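You operate a simulated robot arm through the tools that you are given. There is no shell and no other tool.

You are at the controls of a simulated robot arm. One attempt, no reset.

Task
Switch the warmer off and scour the burnt grease off the plate once the hot lamp is out.
Fine: the lifter goes to the cooling brick; touch nothing hot; put the pad back. What is to be rubbed or washed off counts as gone when no trace of it is left.
Where things are to end (x, y in the base frame): wood-handled lifter within 35 mm of [380, -290].

The check looks at the end state, three seconds after you hand in, the way a careful person would. Anything else that was tipped, shoved, dropped, spilled or broken makes it a failure.

Robot
A 7-joint arm with a two-finger parallel gripper, fixed in place. Base frame: the origin is at the foot of the arm, x ahead of it, y to its left, z up; the work surface is at about z = 880. Lengths are in mm, angles in degrees, forces in N, time in s.
With the tool pointing down near the work surface it reaches from about 100 to 640 mm from the base axis. Its first joint turns from -66.0 to 66.0 degrees. Payload 1.57 kg.
Tool frame: the origin (TCP) lies between the finger pads and is the grasp point; the fingertips stand 30 mm ahead of it; z points along the fingers, y is the line along which they close. The gripper opens to 80 mm. The fingers are 17 mm wide and 12 mm thick; the gripper's body (40 by 82 mm) begins 80 mm behind the TCP.
Orientation is that of the tool frame in the base frame, as a unit quaternion [x, y, z, w]. With the fingers straight down and closing along the base's y, the tool's x points along the base's -x, its y along +y and its z along -z.

Tools
- The arm moves only by the tool move_arm. Its argument "commands" is a list of rows, each a list of 3 entries, a list of its own where there are three numbers: the shift along the tool's x, y, z in mm, then the turn, a rotation vector about the tool's x, y, z in degrees, then the gripper command, from -1 (shut) to 1 (fully open), values between in proportion. In form: [[[x, y, z], [rx, ry, rz], grip], ...]. A call has 1 to 20 rows; each row is the pose to reach, as a shift and turn from the pose commanded when the call began, along the tool's axes at that moment. Each row takes 0.2 s and may step no farther than 50 mm and 8.6 degrees from the row before; otherwise, or with a gripper value out of range, the whole call is refused. A pose out of reach is approached as far as the arm can. The call stops where the force on the tool passes 40 N (or 10 N more than at its start, if that is more) or the arm is blocked; 0.2 s more then pass. Each finger travels about 72 mm/s and halts on what it meets, pressing with about 43 N; the grip force reading is that of the motor and also rises with nothing between the fingers. The clock runs only during rows and for 0.2 s after the last one: add rows that repeat a pose to give the fingers time. It gives the time, the measured TCP pose, the force on the tool (base axes), the opening and the grip force at its end, in the units of the frame above (readings bear some noise), with the torque about the TCP (base axes, N m) and any sound that the robot's microphone picked up, and new pictures: "pictures" is both (left out), scene, wrist or none.
- Cameras (640 x 400 px; columns grow to the right, rows downward): "scene" is fixed at [64, 438.5, 1424.9]; the picture's right is [-0.70, -0.71, 0.00], its down [-0.41, 0.40, -0.82] and it looks along [0.58, -0.57, -0.58] (base axes); focal length 334 px, centre (320, 200). "wrist" rides on the gripper at [72, -7, -122] in the tool frame; the picture's right is [0.09, 1.00, 0.00], its down [-0.84, 0.08, -0.54] and it looks along [-0.54, 0.05, 0.84] (tool axes); focal length 238 px, centre (320, 200). There is no depth. A picture from a camera that has moved, and an enlarged one, comes with that camera's place and axes in the base frame and with its lens.
- enlarge(camera, box): a new picture of the part [left, top, right, bottom] of that camera's present view, enlarged. The clock stands still meanwhile.
- finish_job(): hands the job in; it is judged then, once.

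Places have to be worked out from the pictures, the camera data and where the tool is seen. Open the gripper and draw the arm clear of the work before you hand the job in, unless the task says otherwise.

The tools are called as name(argument=value, ...) on one line, values as JSON. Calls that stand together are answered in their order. move_arm: Moves the arm, as the interface text tells. Its arguments: {"type":"object","properties":{"commands":{"type":"array","items":{"type":"array"}},"pictures":{"type":"string","enum":["both","scene","wrist","none"]}},"required":["commands"]} The other tools are called the same way: enlarge (camera, box) takes an enlarged picture of a part of a camera's view; finish_job () hands the job in.

At the start:

```text
t: 0.0
position: [388.7, -12.4, 1207.5]
orientation: [0.001, 1.0, -0.001, 0.0]
wrist_force: [-0.1, -0.5, 0.2]
ft_torque: [0.02, 0.01, 0.0]
opening: 79.9
gripper_force: 0.1
```

scene: 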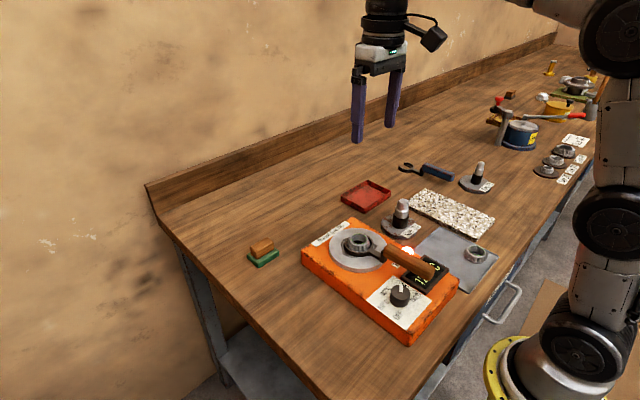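
wrist: 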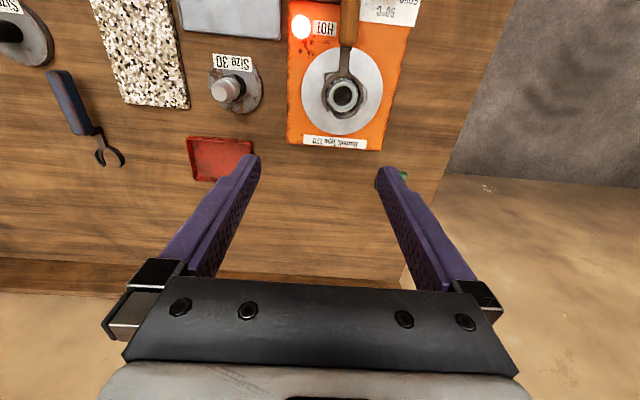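

I start by looking closer at the warmer and its surroundings in both views before moving anything.

enlarge(camera="scene", box=[230, 140, 510, 350])

enlarge(camera="wrist", box=[180, 0, 440, 180])

enlarge(camera="scene", box=[340, 220, 460, 340])

```text
1.90 times, centred on (370, 245) of scene
camera zoom: at [64.0, 438.5, 1424.9], right [-0.7, -0.71, 0.0], down [-0.41, 0.4, -0.82], along [0.58, -0.57, -0.58], focal length 636 px, centre (225, 114)
```

zoom: 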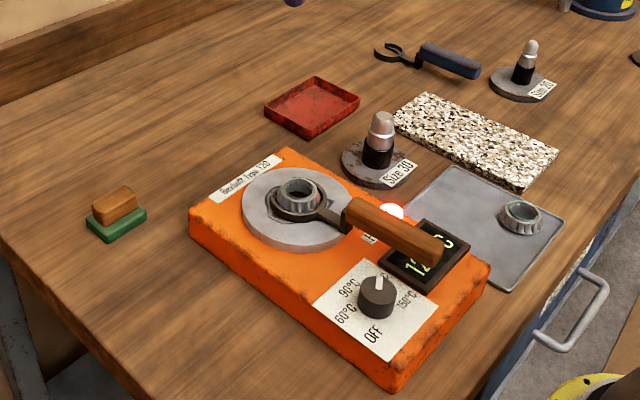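

```text
2.22 times, centred on (310, 90) of wrist
camera zoom: at [315.5, -17.2, 1328.2], right [-0.09, 1.0, 0.0], down [0.84, 0.08, 0.54], along [0.54, 0.05, -0.84], focal length 530 px, centre (342, 444)
```

zoom: 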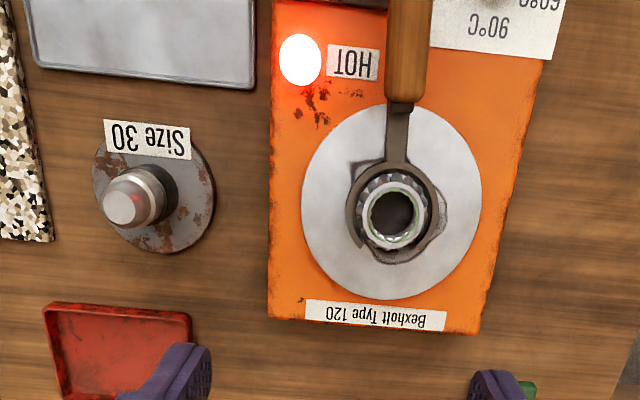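

```text
3.33 times, centred on (400, 280) of scene
camera zoom: at [64.0, 438.5, 1424.9], right [-0.7, -0.71, 0.0], down [-0.41, 0.4, -0.82], along [0.58, -0.57, -0.58], focal length 1113 px, centre (53, -67)
```

zoom: 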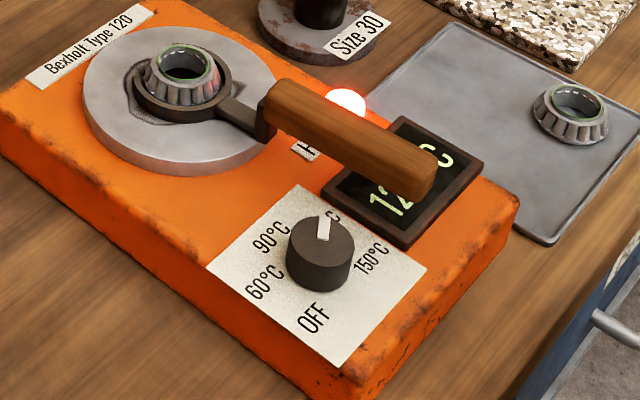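

The hot lamp is lit, the knob points at 120 °C, and the wood-handled lifter sits with a bearing on the plate; the green pad with a wooden block lies left of the warmer. I judge the knob near (232, 80) and the speckled brick near (320, -285). I move the wrist camera for a closer look at the knob.

move_arm(commands=[[[35, 23, 14], [0, 0, 0], 1], [[70, 46, 28], [0, 0, 0], 1], [[105, 70, 43], [0, 0, 0], 1], [[140, 92, 57], [0, 0, 0], 1]])

```text
t: 1.0
position: [247.8, 76.0, 1150.4]
orientation: [0.002, 1.0, -0.001, 0.0]
wrist_force: [-0.6, 0.3, -0.5]
ft_torque: [0.02, 0.02, 0.01]
opening: 80.1
gripper_force: 0.0
camera wrist: at [175.9, 70.7, 1271.0], right [-0.09, 1.0, 0.0], down [0.84, 0.08, 0.54], along [0.54, 0.05, -0.84], focal length 238 px, centre (320, 200)
```

scene: 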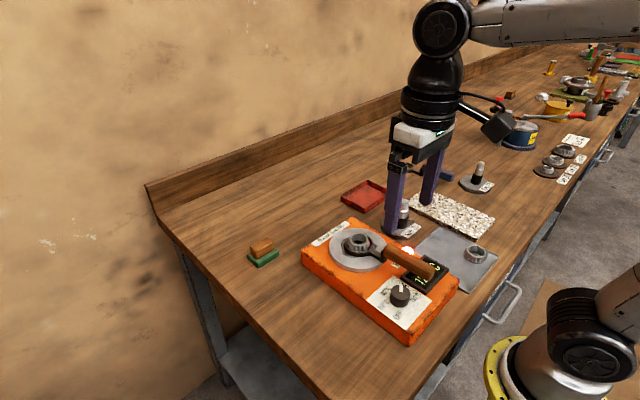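
wrist: 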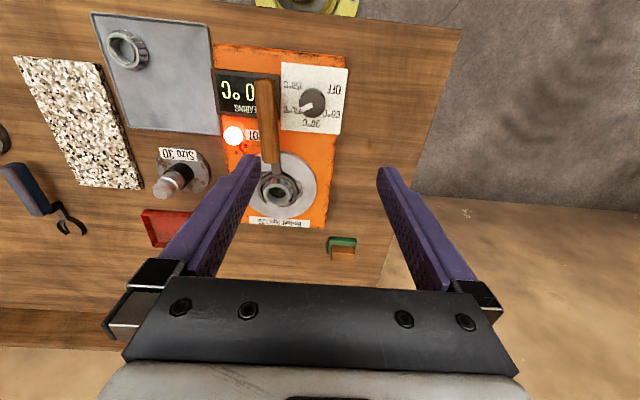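

enlarge(camera="wrist", box=[200, 40, 360, 140])

enlarge(camera="wrist", box=[200, 130, 360, 260])

```text
4.00 times, centred on (280, 90) of wrist
camera zoom: at [175.9, 70.7, 1271.0], right [-0.09, 1.0, 0.0], down [0.84, 0.08, 0.54], along [0.54, 0.05, -0.84], focal length 953 px, centre (480, 640)
```

zoom: 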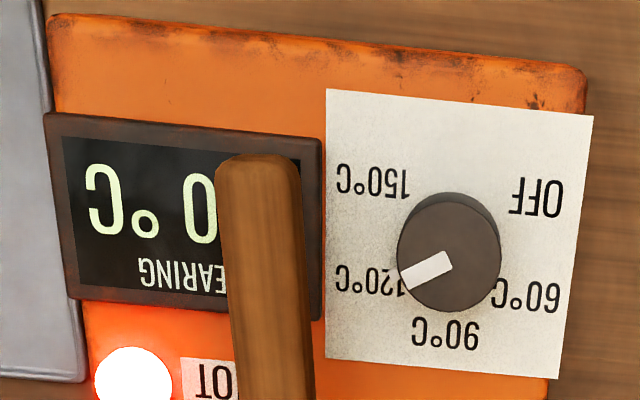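

```text
3.08 times, centred on (280, 195) of wrist
camera zoom: at [175.9, 70.7, 1271.0], right [-0.09, 1.0, 0.0], down [0.84, 0.08, 0.54], along [0.54, 0.05, -0.84], focal length 733 px, centre (443, 215)
```

zoom: 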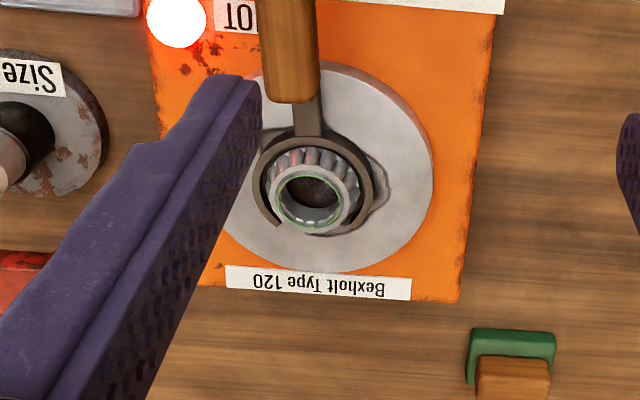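

The knob sits at about (240, 66), top z ≈ 942, with OFF half a turn counter-clockwise from 120 °C. The lifter's wood handle runs from about (215, 9) to (322, 11) with its top near z = 967, and the head is near (379, 21). I'll move the lifter first for room, so I go above the handle with the fingers part-open.

move_arm(commands=[[[-15, -22, 25], [0, 0, 0], 0.4], [[-30, -44, 50], [0, 0, 0], 0.4], [[-45, -65, 75], [0, 0, 0], 0.4], [[-45, -65, 100], [0, 0, 0], 0.4]])

```text
t: 2.0
position: [291.7, 15.0, 1049.7]
orientation: [0.001, 1.0, -0.001, 0.0]
wrist_force: [-0.5, 0.2, 0.6]
ft_torque: [0.01, 0.03, 0.0]
opening: 55.7
gripper_force: 0.1
camera wrist: at [220.6, 9.6, 1170.5], right [-0.09, 1.0, 0.0], down [0.84, 0.08, 0.54], along [0.54, 0.05, -0.84], focal length 238 px, centre (320, 200)
```

scene: 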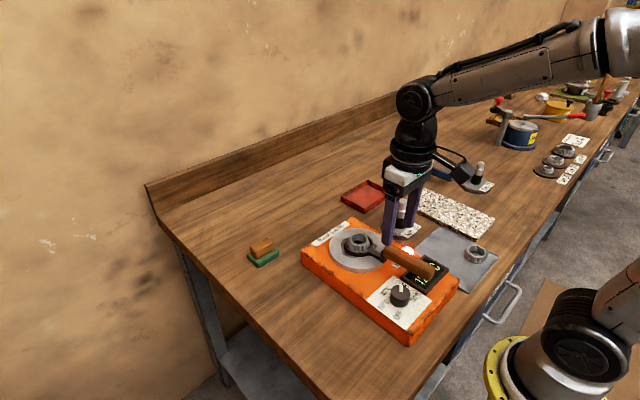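
wrist: 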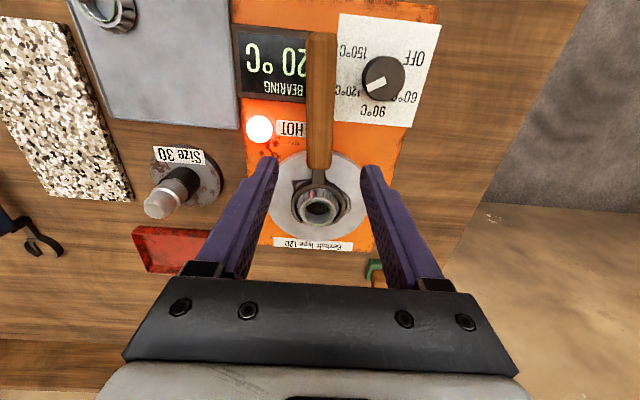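

The handle seems yawed about +4° from x and lies under the fingers at y ≈ 16. I check the heights and the clearance in enlarged views before I descend.

enlarge(camera="scene", box=[330, 170, 490, 290])

enlarge(camera="wrist", box=[230, 20, 440, 240])

```text
3.33 times, centred on (410, 230) of scene
camera zoom: at [64.0, 438.5, 1424.9], right [-0.7, -0.71, 0.0], down [-0.41, 0.4, -0.82], along [0.58, -0.57, -0.58], focal length 1113 px, centre (20, 100)
```

zoom: 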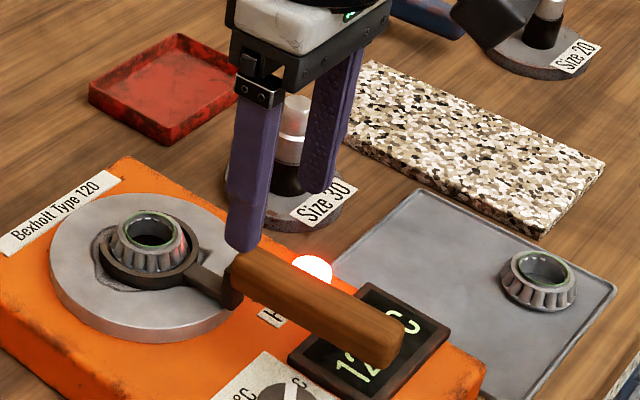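

```text
1.82 times, centred on (335, 130) of wrist
camera zoom: at [220.6, 9.6, 1170.5], right [-0.09, 1.0, 0.0], down [0.84, 0.08, 0.54], along [0.54, 0.05, -0.84], focal length 433 px, centre (293, 327)
```

zoom: 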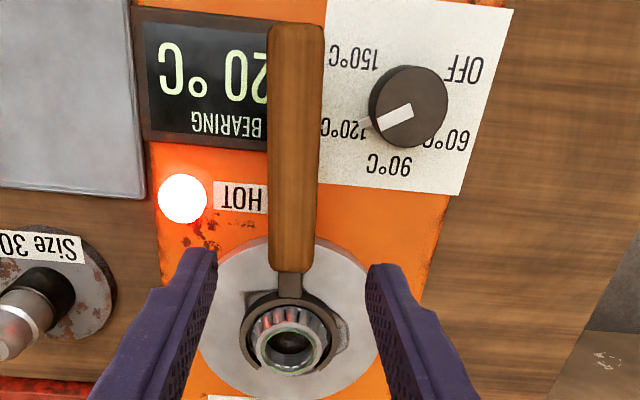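

The handle top is near z = 981 (about 26 mm thick, centre ≈ 968), yaw ≈ 4.5°, with nothing under the fingers but the box top near 922. I yaw the tool to match, descend to z ≈ 970 and look before closing.

move_arm(commands=[[[0, 1, 20], [0, 0, -4.5], 0.4], [[0, 1, 50], [0, 0, -4.5], 0.4], [[0, 1, 70], [0, 0, -4.5], 0.4], [[0, 1, 79], [0, 0, -4.5], 0.4], [[0, 1, 79], [0, 0, -4.5], 0.4]])

enlarge(camera="scene", box=[330, 190, 470, 300])

```text
t: 3.2
position: [291.0, 17.7, 972.6]
orientation: [-0.039, 0.999, 0.0, 0.001]
wrist_force: [-0.3, 0.6, -0.3]
ft_torque: [-0.01, 0.02, 0.01]
opening: 56.0
gripper_force: 0.1
camera wrist: at [220.3, 5.7, 1093.6], right [-0.17, 0.99, 0.0], down [0.83, 0.14, 0.54], along [0.54, 0.09, -0.84], focal length 238 px, centre (320, 200)
```

scene: 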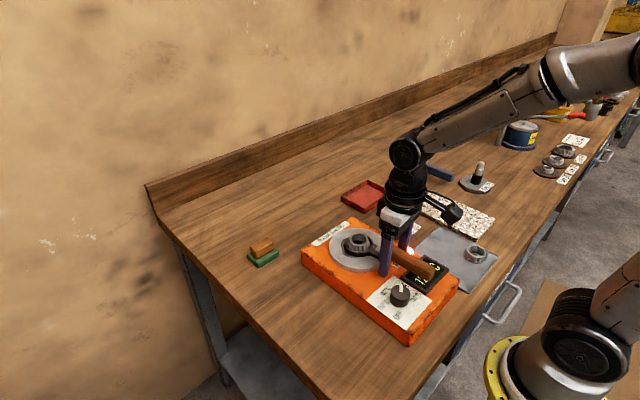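
wrist: 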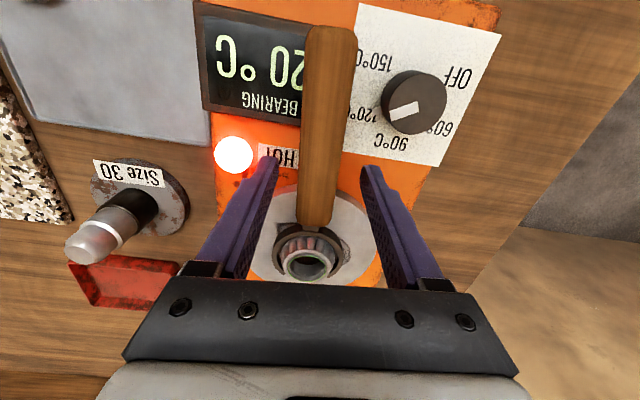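

```text
3.64 times, centred on (400, 245) of scene
camera zoom: at [64.0, 438.5, 1424.9], right [-0.7, -0.71, 0.0], down [-0.41, 0.4, -0.82], along [0.58, -0.57, -0.58], focal length 1214 px, centre (29, 36)
```

zoom: 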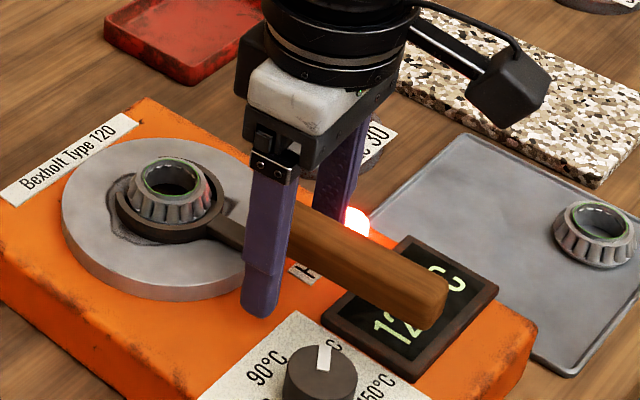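

The fingers straddle the wood well clear of the metal and the lamp. I close on the handle.

move_arm(commands=[[[0, 0, 0], [0, 0, 0], -1], [[0, 0, 0], [0, 0, 0], -1], [[0, 0, 0], [0, 0, 0], -1], [[0, 0, 0], [0, 0, 0], -1]])

```text
t: 4.2
position: [291.7, 16.0, 972.1]
orientation: [-0.039, 0.999, -0.001, 0.001]
wrist_force: [0.6, -0.7, -0.1]
ft_torque: [0.05, 0.01, -0.05]
opening: 21.6
gripper_force: 34.8
camera wrist: at [220.4, 5.7, 1093.9], right [-0.17, 0.99, 0.0], down [0.83, 0.14, 0.54], along [0.54, 0.09, -0.84], focal length 238 px, centre (320, 200)
```

scene: 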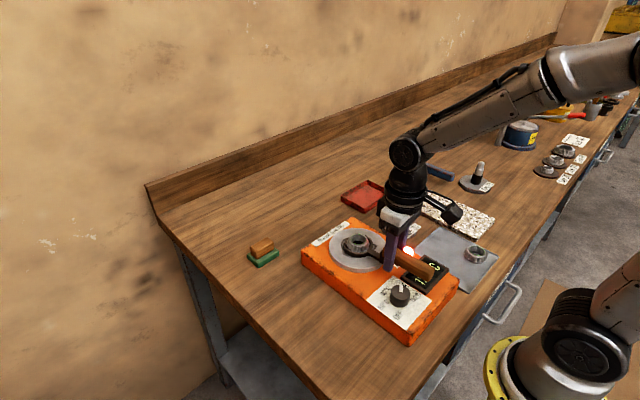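
wrist: 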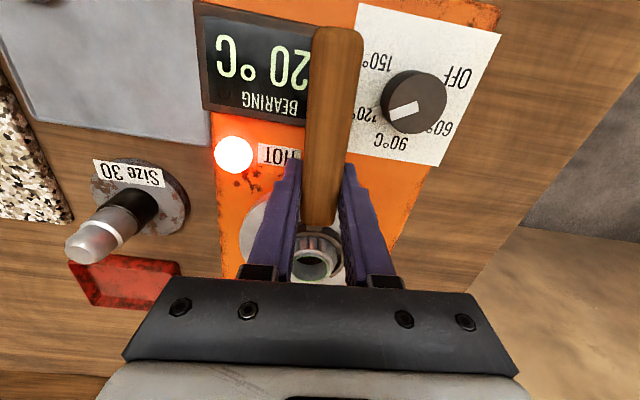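

The handle is gripped at 21.6 mm. I lift slowly by 20 mm and check that the bearing comes along level.

move_arm(commands=[[[0, 0, -3], [0, 0, 0], -1], [[0, 0, -7], [0, 0, 0], -1], [[0, 0, -12], [0, 0, 0], -1], [[0, 0, -20], [0, 0, 0], -1], [[0, 0, -20], [0, 0, 0], -1]])

enlarge(camera="scene", box=[310, 190, 470, 300])

```text
t: 5.4
position: [291.9, 15.1, 990.5]
orientation: [-0.039, 0.999, -0.001, 0.001]
wrist_force: [0.1, 0.5, -3.1]
ft_torque: [-0.01, 0.2, 0.02]
opening: 21.5
gripper_force: 34.4
camera wrist: at [219.9, 3.8, 1112.7], right [-0.17, 0.99, 0.0], down [0.83, 0.14, 0.54], along [0.54, 0.09, -0.84], focal length 238 px, centre (320, 200)
```

scene: 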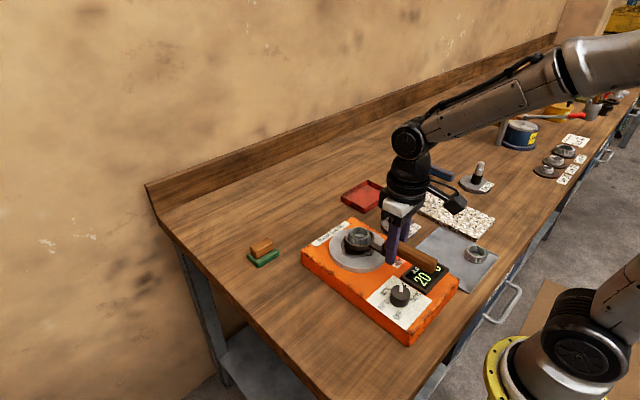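
wrist: 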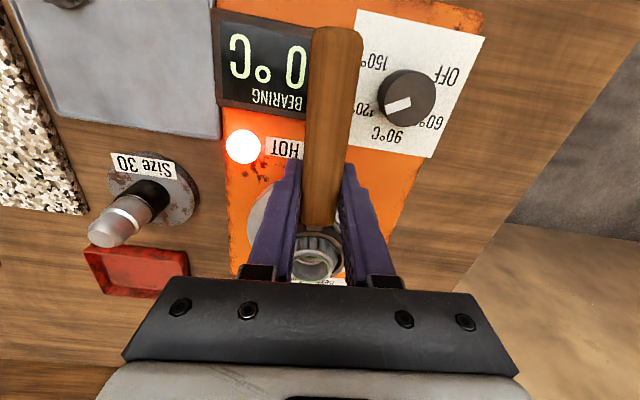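

```text
3.64 times, centred on (390, 245) of scene
camera zoom: at [64.0, 438.5, 1424.9], right [-0.7, -0.71, 0.0], down [-0.41, 0.4, -0.82], along [0.58, -0.57, -0.58], focal length 1214 px, centre (66, 36)
```

zoom: 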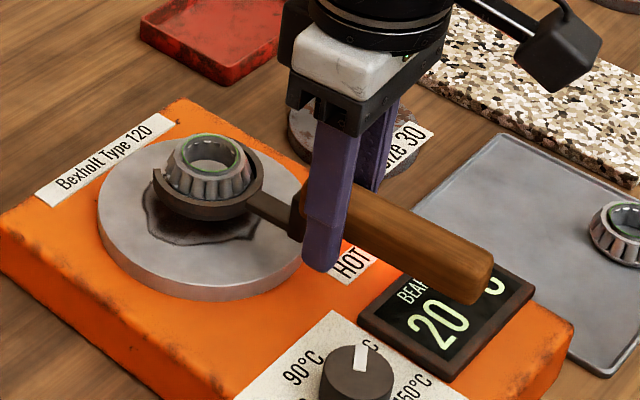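

The lifter comes up level with the bearing in it (3.1 N) and shows the burnt patch under it; the head is about 82 mm ahead of the TCP. I raise it by 110 mm and carry it gently over to the brick, straightening the yaw, to TCP ≈ (298, -288).

move_arm(commands=[[[0, 0, -12], [0, 0, 0], -1], [[0, 0, -32], [0, 0, 0], -1], [[0, 0, -57], [0, 0, 0], -1], [[0, 0, -82], [0, 0, 0], -1], [[0, -5, -102], [0, 0, 0], -1], [[1, -20, -110], [0, 0, 0], -1], [[3, -42, -110], [0, 0, 0.5], -1], [[4, -66, -110], [0, 0, 1], -1], [[5, -92, -110], [0, 0, 1.5], -1], [[7, -118, -110], [0, 0, 2], -1], [[8, -144, -110], [0, 0, 2.5], -1], [[10, -170, -110], [0, 0, 3], -1], [[11, -196, -110], [0, 0, 3.5], -1], [[13, -222, -110], [0, 0, 4], -1], [[14, -246, -110], [0, 0, 4.5], -1], [[16, -268, -110], [0, 0, 4.5], -1], [[17, -286, -110], [0, 0, 4.5], -1], [[17.8, -297, -110], [0, 0, 4.5], -1], [[17.8, -303, -110], [0, 0, 4.5], -1], [[17.8, -303, -110], [0, 0, 4.5], -1]])

enlarge(camera="scene", box=[370, 120, 530, 260])

```text
t: 9.6
position: [297.1, -286.7, 1101.5]
orientation: [0.0, 1.0, -0.001, 0.001]
wrist_force: [0.1, -0.2, -3.4]
ft_torque: [-0.03, 0.19, -0.01]
opening: 21.6
gripper_force: 34.1
camera wrist: at [225.8, -293.3, 1222.8], right [-0.09, 1.0, 0.0], down [0.84, 0.08, 0.54], along [0.54, 0.05, -0.84], focal length 238 px, centre (320, 200)
```

scene: 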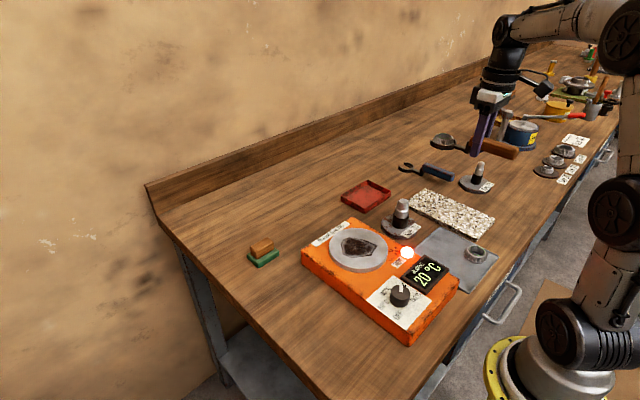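
wrist: 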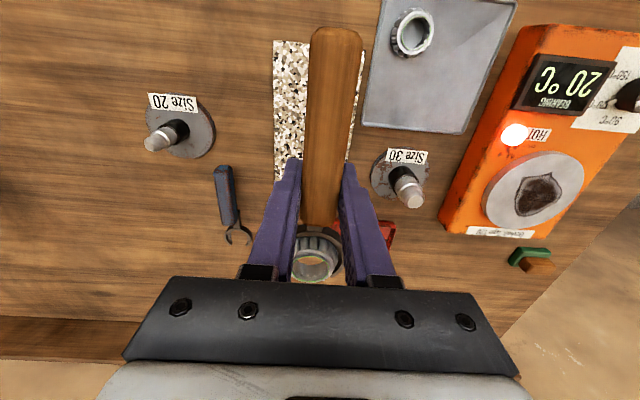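

```text
2.86 times, centred on (450, 190) of scene
camera zoom: at [64.0, 438.5, 1424.9], right [-0.7, -0.71, 0.0], down [-0.41, 0.4, -0.82], along [0.58, -0.57, -0.58], focal length 954 px, centre (-51, 229)
```

zoom: 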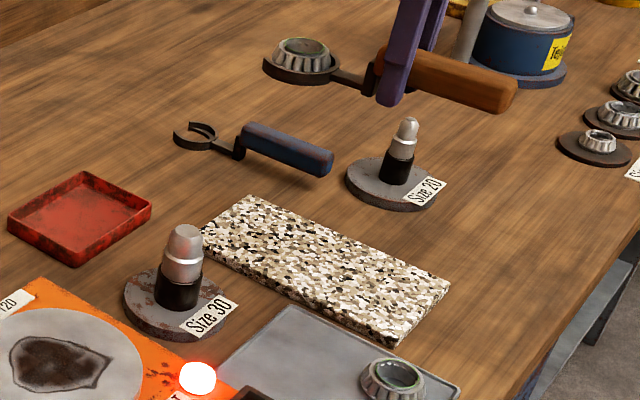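

Lifter head is at about (377, -287), over the far part of the brick (y about -345…-242, x 220…420). I lower it to about z = 960, then I'll feel for contact with small steps.

move_arm(commands=[[[-1, 0, 12], [0, 0, 0], -1], [[-2, -1, 36], [0, 0, 0], -1], [[-3, -2, 62], [0, 0, 0], -1], [[-3, -2, 88], [0, 0, 0], -1], [[-3, -2, 112], [0, 0, 0], -1], [[-3, -2, 130], [0, 0, 0], -1], [[-3, -2, 140], [0, 0, 0], -1], [[-3, -2, 140], [0, 0, 0], -1]])

enlarge(camera="scene", box=[370, 150, 530, 250])

```text
t: 11.4
position: [299.1, -289.5, 960.7]
orientation: [0.0, 1.0, 0.0, 0.0]
wrist_force: [1.4, -0.2, -3.0]
ft_torque: [0.0, 0.2, 0.01]
opening: 21.9
gripper_force: 34.8
camera wrist: at [227.6, -294.8, 1081.6], right [-0.09, 1.0, 0.0], down [0.84, 0.08, 0.54], along [0.54, 0.05, -0.84], focal length 238 px, centre (320, 200)
```

scene: 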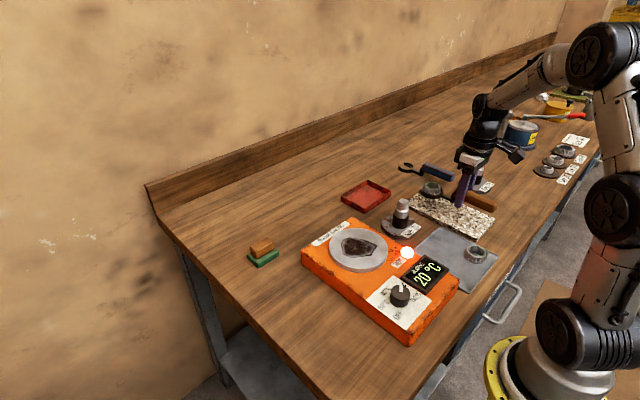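
wrist: 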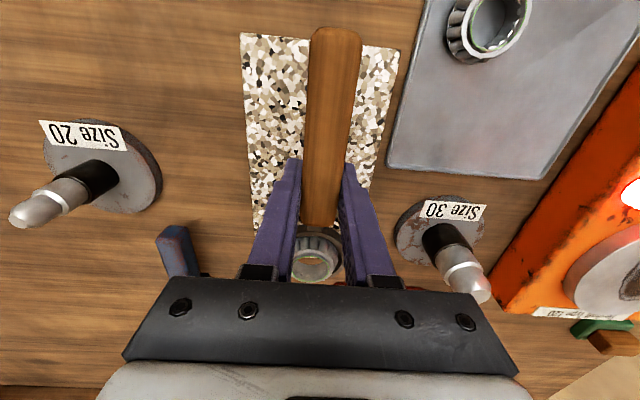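

```text
4.00 times, centred on (450, 200) of scene
camera zoom: at [64.0, 438.5, 1424.9], right [-0.7, -0.71, 0.0], down [-0.41, 0.4, -0.82], along [0.58, -0.57, -0.58], focal length 1335 px, centre (-200, 200)
```

zoom: 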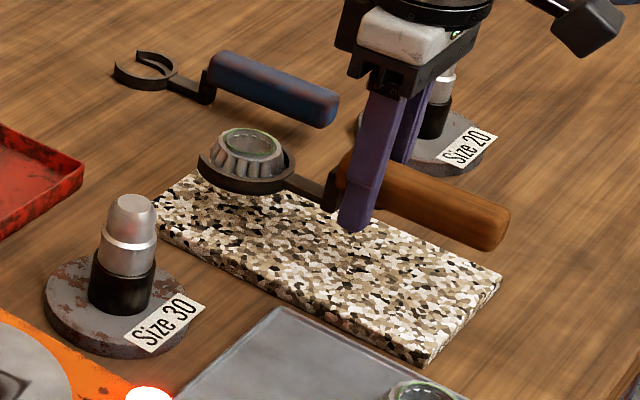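

The head hovers over the brick's far half, well centred across it. I lower in small steps watching the vertical force.

move_arm(commands=[[[0, 0, 4], [0, 0, 0], -1], [[0, 0, 8], [0, 0, 0], -1], [[0, 0, 12], [0, 0, 0], -1]], pictures="none")

enlarge(camera="scene", box=[400, 160, 520, 250])

```text
t: 12.2
position: [301.5, -290.8, 950.0]
orientation: [0.001, 1.0, -0.001, 0.0]
wrist_force: [-0.1, 0.6, -3.7]
ft_torque: [-0.04, 0.22, 0.04]
opening: 21.8
gripper_force: 34.7
```

```text
4.44 times, centred on (460, 205) of scene
camera zoom: at [64.0, 438.5, 1424.9], right [-0.7, -0.71, 0.0], down [-0.41, 0.4, -0.82], along [0.58, -0.57, -0.58], focal length 1484 px, centre (-302, 178)
```

zoom: 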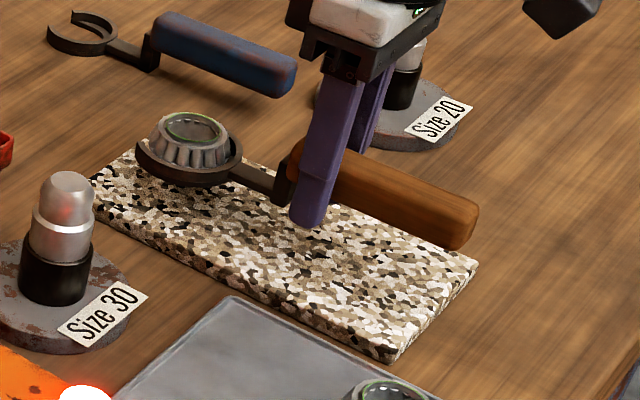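

No contact yet (-3.7 N). Continuing down a few millimetres.

move_arm(commands=[[[0, 0, 2], [0, 0, 0], -1], [[0, 0, 4], [0, 0, 0], -1], [[0, 0, 5], [0, 0, 0], -1]], pictures="none")

move_arm(commands=[[[0, 0, 1], [0, 0, 0], -1], [[0, 0, 2], [0, 0, 0], -1], [[0, 0, 2], [0, 0, 0], -1]], pictures="none")

enlarge(camera="scene", box=[400, 160, 520, 250])

```text
t: 13.0
position: [302.2, -289.3, 944.9]
orientation: [0.001, 1.0, -0.001, 0.0]
wrist_force: [0.3, 0.4, -2.6]
ft_torque: [0.02, 0.21, 0.0]
opening: 21.6
gripper_force: 34.3
```

```text
t: 13.8
position: [301.4, -289.3, 942.9]
orientation: [0.001, 1.0, 0.0, 0.0]
wrist_force: [0.1, -0.2, -3.5]
ft_torque: [-0.04, 0.2, -0.04]
opening: 21.6
gripper_force: 34.2
```

```text
4.44 times, centred on (460, 205) of scene
camera zoom: at [64.0, 438.5, 1424.9], right [-0.7, -0.71, 0.0], down [-0.41, 0.4, -0.82], along [0.58, -0.57, -0.58], focal length 1484 px, centre (-302, 178)
```

zoom: 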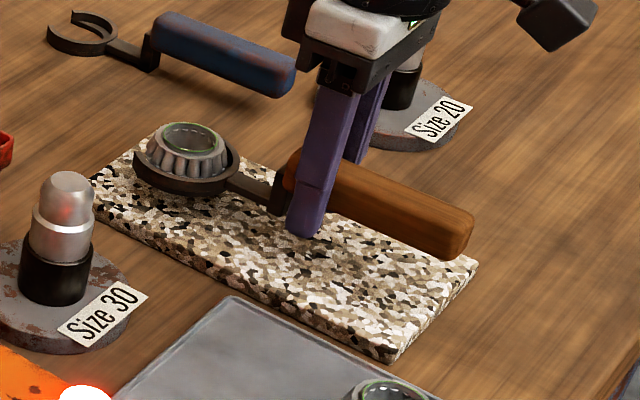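

Still carrying the full weight; I go on in 2 mm steps.

move_arm(commands=[[[0, 0, 1], [0, 0, 0], -1], [[0, 0, 2], [0, 0, 0], -1], [[0, 0, 2], [0, 0, 0], -1]], pictures="none")

move_arm(commands=[[[0, 0, 1], [0, 0, 0], -1], [[0, 0, 1.5], [0, 0, 0], -1], [[0, 0, 1.5], [0, 0, 0], -1]], pictures="none")

move_arm(commands=[[[0, 0, 1], [0, 0, 0], -1], [[0, 0, 1.5], [0, 0, 0], -1], [[0, 0, 1.5], [0, 0, 0], -1]], pictures="scene")

```text
t: 14.6
position: [300.8, -289.3, 939.0]
orientation: [0.001, 1.0, -0.001, 0.0]
wrist_force: [0.4, 1.2, -3.8]
ft_torque: [-0.03, 0.22, 0.0]
opening: 21.6
gripper_force: 34.4
```

```text
t: 15.4
position: [302.5, -288.3, 938.3]
orientation: [0.001, 1.0, -0.002, 0.0]
wrist_force: [-0.5, 0.5, -3.6]
ft_torque: [-0.01, 0.24, 0.0]
opening: 21.6
gripper_force: 34.9
```

```text
t: 16.2
position: [302.5, -288.0, 938.2]
orientation: [0.001, 1.0, -0.001, 0.001]
wrist_force: [0.3, -0.4, -3.4]
ft_torque: [-0.01, 0.22, 0.01]
opening: 21.9
gripper_force: 34.9
```

scene: 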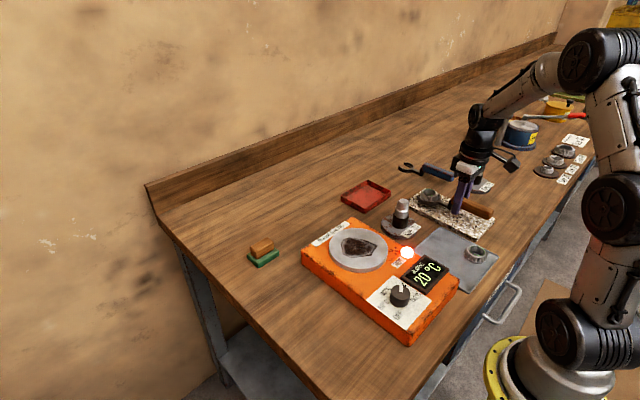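

Force is unchanged, so there's still a gap; I look at it closely.

enlarge(camera="scene", box=[400, 175, 480, 225])

move_arm(commands=[[[0, 0, 1], [0, 0, 0], -1], [[0, 0, 2], [0, 0, 0], -1], [[0, 0, 2], [0, 0, 0], -1]], pictures="none")

```text
8.00 times, centred on (440, 200) of scene
camera zoom: at [64.0, 438.5, 1424.9], right [-0.7, -0.71, 0.0], down [-0.41, 0.4, -0.82], along [0.58, -0.57, -0.58], focal length 2671 px, centre (-640, 200)
```

zoom: 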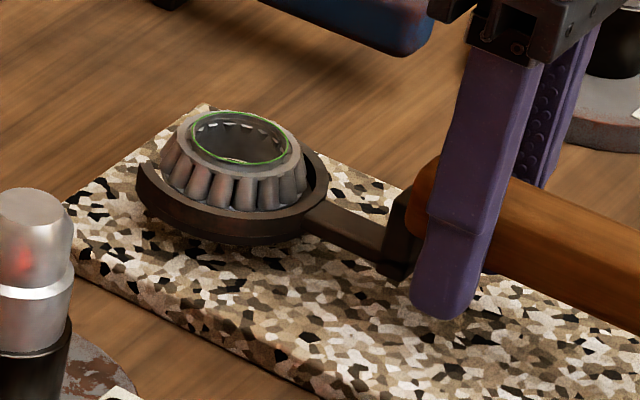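

```text
t: 17.0
position: [301.3, -289.9, 935.3]
orientation: [0.002, 1.0, -0.002, 0.0]
wrist_force: [-0.5, 0.2, -2.4]
ft_torque: [0.05, 0.23, 0.01]
opening: 21.8
gripper_force: 34.4
```

Nearly there (-2.4 N); continuing in 1.5 mm steps.

move_arm(commands=[[[0, 0, 1], [0, 0, 0], -1], [[0, 0, 1.5], [0, 0, 0], -1], [[0, 0, 1.5], [0, 0, 0], -1]], pictures="none")

move_arm(commands=[[[0, 0, 1], [0, 0, 0], -1], [[0, 0, 1.5], [0, 0, 0], -1], [[0, 0, 1.5], [0, 0, 0], -1]], pictures="none")

enlarge(camera="scene", box=[400, 175, 480, 225])

```text
t: 17.8
position: [300.9, -288.6, 934.6]
orientation: [0.001, 1.0, -0.001, 0.0]
wrist_force: [0.6, 1.3, -3.4]
ft_torque: [0.02, 0.2, 0.06]
opening: 22.1
gripper_force: 34.5
```

```text
t: 18.6
position: [301.2, -290.5, 932.2]
orientation: [0.001, 1.0, -0.001, 0.001]
wrist_force: [-0.5, -0.5, -4.4]
ft_torque: [-0.03, 0.19, 0.03]
opening: 22.0
gripper_force: 34.4
```

```text
8.00 times, centred on (440, 200) of scene
camera zoom: at [64.0, 438.5, 1424.9], right [-0.7, -0.71, 0.0], down [-0.41, 0.4, -0.82], along [0.58, -0.57, -0.58], focal length 2671 px, centre (-640, 200)
```

zoom: 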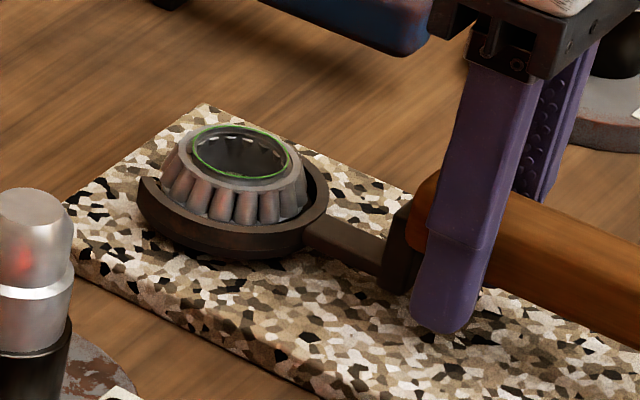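

Still hanging freely; the shadow under the ring is closing. A few more small steps.

move_arm(commands=[[[0, 0, 1], [0, 0, 0], -1], [[0, 0, 1.5], [0, 0, 0], -1], [[0, 0, 1.5], [0, 0, 0], -1]], pictures="none")

move_arm(commands=[[[0, 0, 1], [0, 0, 0], -1], [[0, 0, 1.5], [0, 0, 0], -1], [[0, 0, 1.5], [0, 0, 0], -1]], pictures="none")

enlarge(camera="scene", box=[400, 175, 480, 225])

```text
t: 19.4
position: [301.8, -290.5, 929.3]
orientation: [0.002, 1.0, 0.0, 0.0]
wrist_force: [0.2, 1.2, -3.8]
ft_torque: [0.02, 0.21, 0.0]
opening: 21.8
gripper_force: 35.2
```

```text
t: 20.2
position: [301.9, -289.3, 928.6]
orientation: [0.0, 1.0, -0.001, 0.0]
wrist_force: [-0.1, 0.5, -3.7]
ft_torque: [0.0, 0.23, -0.01]
opening: 21.7
gripper_force: 35.2
```

```text
8.00 times, centred on (440, 200) of scene
camera zoom: at [64.0, 438.5, 1424.9], right [-0.7, -0.71, 0.0], down [-0.41, 0.4, -0.82], along [0.58, -0.57, -0.58], focal length 2671 px, centre (-640, 200)
```

zoom: 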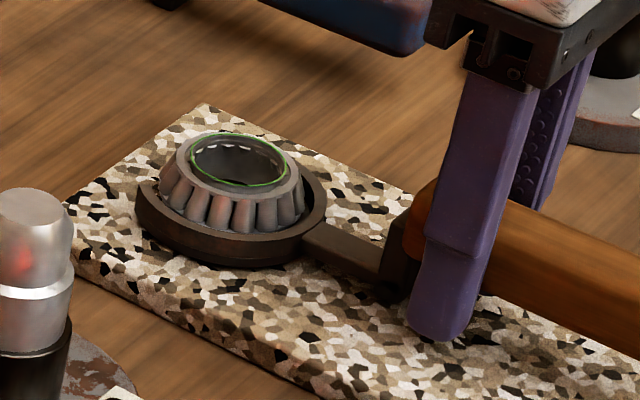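

The ring is still a little above the brick; fingertips remain above the ring's underside. Continuing down.

move_arm(commands=[[[0, 0, 1], [0, 0, 0], -1], [[0, 0, 2], [0, 0, 0], -1], [[0, 0, 2], [0, 0, 0], -1]], pictures="none")

move_arm(commands=[[[0, 0, 1], [0, 0, 0], -1], [[0, 0, 1.5], [0, 0, 0], -1], [[0, 0, 1.5], [0, 0, 0], -1]], pictures="none")

enlarge(camera="scene", box=[400, 175, 480, 225])

```text
t: 21.0
position: [302.1, -290.3, 927.5]
orientation: [0.001, 1.0, 0.0, 0.001]
wrist_force: [-1.3, 0.1, -1.4]
ft_torque: [0.08, 0.02, 0.03]
opening: 21.8
gripper_force: 34.6
```

```text
t: 21.8
position: [303.0, -290.5, 928.0]
orientation: [0.001, 1.0, -0.001, 0.001]
wrist_force: [-6.9, -1.8, 11.0]
ft_torque: [0.24, -1.01, -0.04]
opening: 21.5
gripper_force: 34.5
```

```text
8.00 times, centred on (440, 200) of scene
camera zoom: at [63.7, 438.5, 1424.9], right [-0.7, -0.71, 0.0], down [-0.41, 0.4, -0.82], along [0.58, -0.57, -0.58], focal length 2671 px, centre (-640, 200)
```

zoom: 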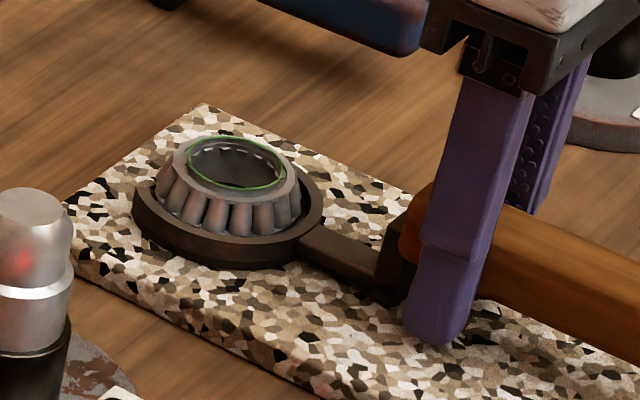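

Contact: +11 N now. I back off 1.5 mm to unload, then open the fingers part-way.

move_arm(commands=[[[0, 0, -1], [0, 0, 0], -1], [[0, 0, -1.7], [0, 0, 0], -1], [[0, 0, -1.7], [0, 0, 0], -1]], pictures="none")

```text
t: 22.6
position: [301.1, -289.2, 925.9]
orientation: [0.002, 1.0, 0.0, 0.0]
wrist_force: [1.8, -1.3, 0.4]
ft_torque: [-0.13, -0.3, -0.03]
opening: 21.8
gripper_force: 34.9
```

The load is now near zero with the ring resting on the brick. I open slowly to about 45 mm.

move_arm(commands=[[[0, 0, 0], [0, 0, 0], -0.4], [[0, 0, 0], [0, 0, 0], -0.2], [[0, 0, 0], [0, 0, 0], 0.1], [[0, 0, 0], [0, 0, 0], 0.2], [[0, 0, 0], [0, 0, 0], 0.2]])

enlarge(camera="scene", box=[400, 165, 520, 240])

```text
t: 23.8
position: [303.0, -289.9, 927.7]
orientation: [0.001, 1.0, -0.001, 0.001]
wrist_force: [0.9, -0.4, -0.2]
ft_torque: [0.0, -0.02, -0.02]
opening: 47.8
gripper_force: 0.1
camera wrist: at [229.5, -294.9, 1049.0], right [-0.09, 1.0, 0.0], down [0.84, 0.08, 0.54], along [0.54, 0.05, -0.84], focal length 238 px, centre (320, 200)
```

scene: 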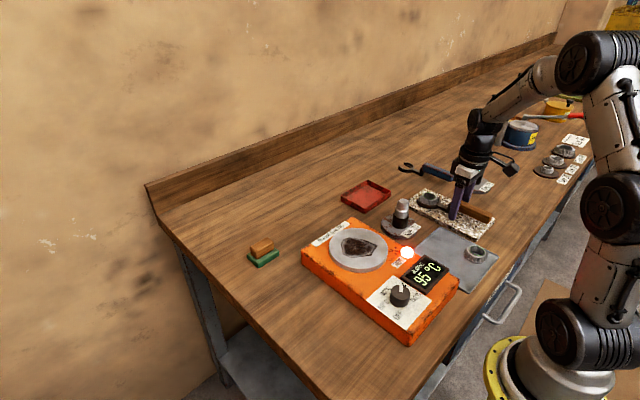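
wrist: 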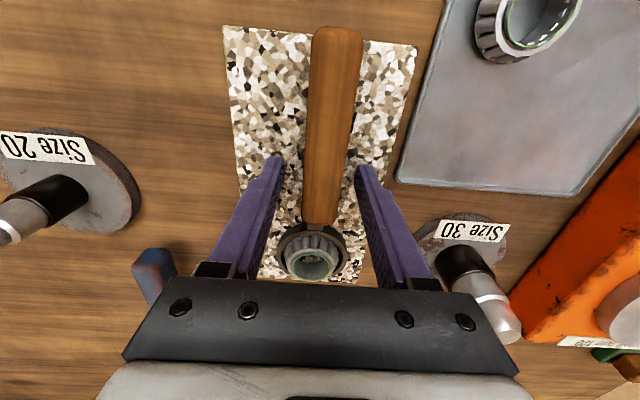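

```text
5.33 times, centred on (460, 202) of scene
camera zoom: at [64.0, 438.5, 1424.9], right [-0.7, -0.71, 0.0], down [-0.41, 0.4, -0.82], along [0.58, -0.57, -0.58], focal length 1781 px, centre (-427, 187)
```

zoom: 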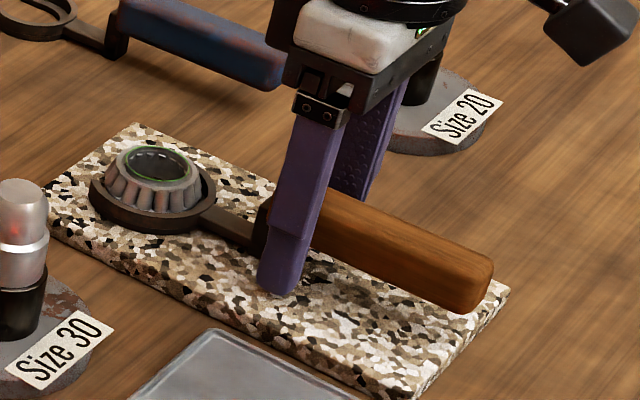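

The lifter rests stably on the brick, head at about (385, -292), and the bearing readout is falling. I raise the open gripper straight up and check that the lifter stays put.

move_arm(commands=[[[0, 0, -10], [0, 0, 0], 0.2], [[0, 0, -30], [0, 0, 0], 0.2], [[0, 0, -65], [0, 0, 0], 0.2], [[0, 0, -105], [0, 0, 0], 0.2], [[0, 0, -145], [0, 0, 0], 0.2], [[0, 0, -175], [0, 0, 0], 0.2]])

```text
t: 25.2
position: [303.4, -290.6, 1103.3]
orientation: [0.0, 1.0, 0.0, 0.0]
wrist_force: [-0.5, -0.1, 0.1]
ft_torque: [0.04, 0.03, 0.0]
opening: 48.1
gripper_force: 0.1
camera wrist: at [230.6, -296.5, 1225.1], right [-0.09, 1.0, 0.0], down [0.84, 0.08, 0.54], along [0.54, 0.05, -0.84], focal length 238 px, centre (320, 200)
```

scene: 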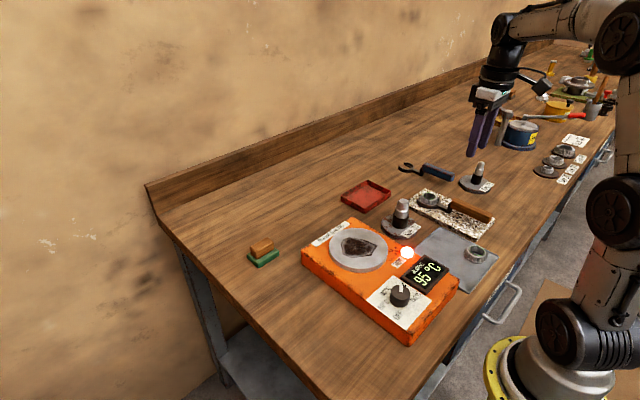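
wrist: 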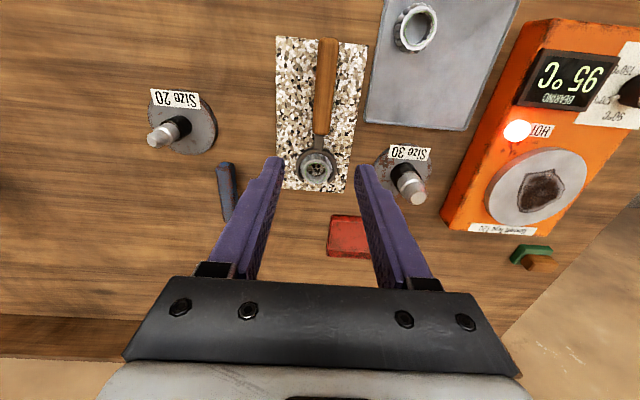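

The lifter stays put. Now I move over to the knob with the gripper high, stopping for a closer look.

move_arm(commands=[[[4, 30, 0], [0, 0, 0], 0.2], [[8, 70, 0], [0, 0, 0], 0.2], [[12, 115, 0], [0, 0, 0], 0.2], [[16, 160, 0], [0, 0, 0], 0.2], [[20, 205, 0], [0, 0, 0], 0.2], [[24, 250, 5], [0, 0, 0], 0.2], [[28, 295, 15], [0, 0, 0], 0.2], [[32, 335, 30], [0, 0, 0], 0.2], [[33, 356, 43], [0, 0, 0], 0.2], [[33, 356, 43], [0, 0, 0], 0.2]])

enlarge(camera="wrist", box=[240, 20, 440, 145])

enlarge(camera="scene", box=[340, 250, 460, 350])

```text
t: 27.4
position: [264.3, 69.3, 1057.5]
orientation: [0.001, 1.0, -0.001, 0.002]
wrist_force: [0.1, -0.1, 0.5]
ft_torque: [0.02, 0.01, -0.03]
opening: 48.1
gripper_force: 0.0
camera wrist: at [192.4, 64.3, 1179.1], right [-0.09, 1.0, 0.0], down [0.84, 0.08, 0.54], along [0.54, 0.05, -0.84], focal length 238 px, centre (320, 200)
```

scene: 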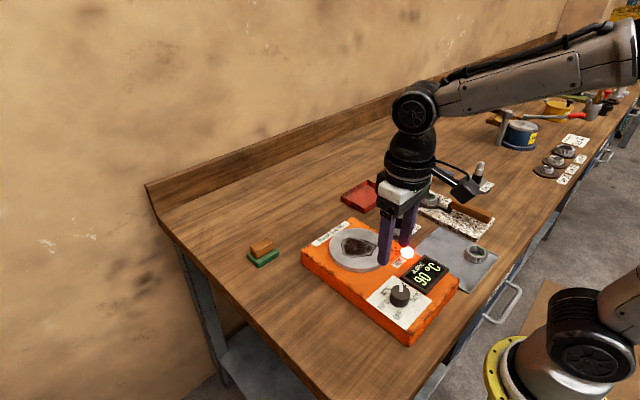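
wrist: 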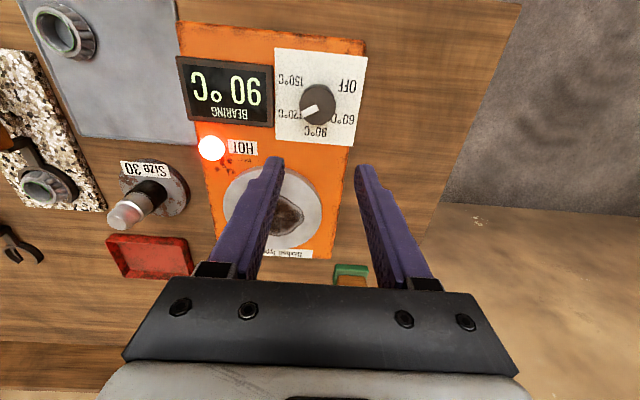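

```text
3.20 times, centred on (340, 82) of wrist
camera zoom: at [192.4, 64.3, 1179.1], right [-0.09, 1.0, 0.0], down [0.84, 0.08, 0.54], along [0.54, 0.05, -0.84], focal length 763 px, centre (256, 576)
```

zoom: 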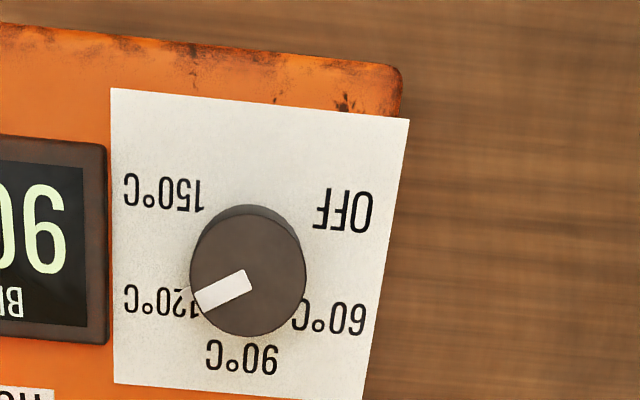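

```text
4.00 times, centred on (400, 300) of scene
camera zoom: at [64.0, 438.5, 1424.9], right [-0.7, -0.71, 0.0], down [-0.41, 0.4, -0.82], along [0.58, -0.57, -0.58], focal length 1335 px, centre (0, -200)
```

zoom: 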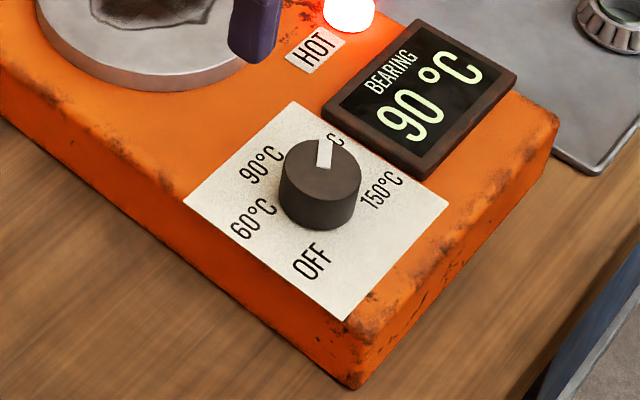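

The knob's top centre is at about (238.5, 67, 948), ~36 mm across; OFF needs half a turn counter-clockwise seen from above. I pre-turn the tool by +45° in the air and come down to just above the knob.

move_arm(commands=[[[6, -1, 5], [0, 0, 7.5], 0.2], [[12, -2, 15], [0, 0, 15], 0.2], [[18, -3, 25], [0, 0, 22.5], 0.2], [[24, -3.5, 40], [0, 0, 30], 0.2], [[26, -3.5, 55], [0, 0, 37.5], 0.2], [[26, -3.5, 70], [0, 0, 45], 0.2], [[26, -3.5, 70], [0, 0, 45], 0.2]])

enlarge(camera="scene", box=[340, 230, 460, 330])

enlarge(camera="wrist", box=[220, 60, 420, 300])

```text
t: 29.0
position: [242.4, 63.0, 988.0]
orientation: [0.384, 0.923, 0.0, 0.001]
wrist_force: [0.2, 0.3, 0.0]
ft_torque: [0.01, 0.05, -0.02]
opening: 48.2
gripper_force: 0.0
camera wrist: at [186.1, 110.2, 1109.6], right [0.64, 0.77, 0.0], down [0.64, -0.54, 0.54], along [0.42, -0.35, -0.84], focal length 238 px, centre (320, 200)
```

scene: 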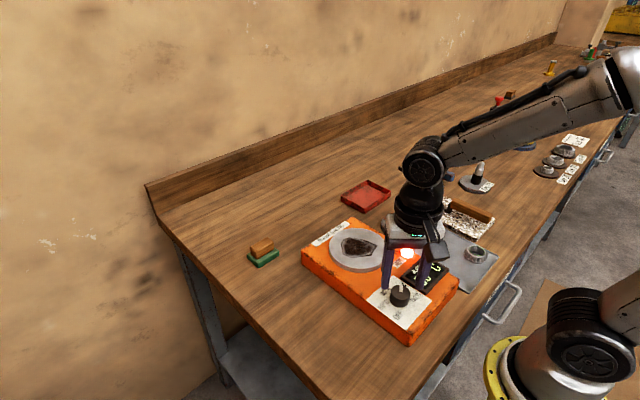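
wrist: 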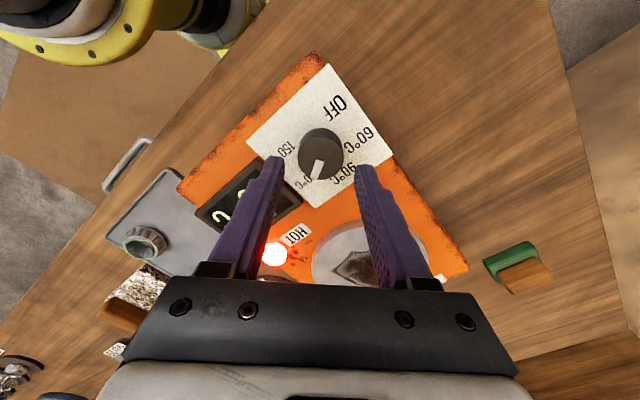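

```text
4.00 times, centred on (400, 280) of scene
camera zoom: at [64.0, 438.5, 1424.9], right [-0.7, -0.71, 0.0], down [-0.41, 0.4, -0.82], along [0.58, -0.57, -0.58], focal length 1335 px, centre (0, -120)
```

zoom: 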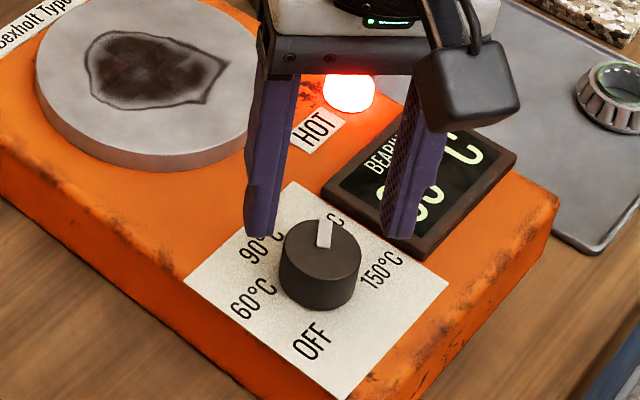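

```text
1.67 times, centred on (320, 180) of wrist
camera zoom: at [186.1, 110.2, 1109.6], right [0.64, 0.77, 0.0], down [0.64, -0.54, 0.54], along [0.42, -0.35, -0.84], focal length 397 px, centre (320, 233)
```

zoom: 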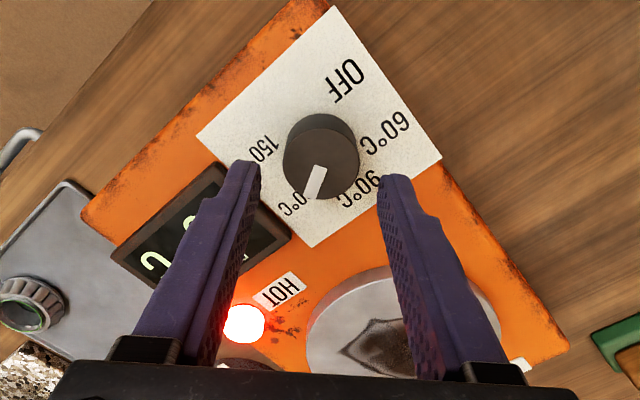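

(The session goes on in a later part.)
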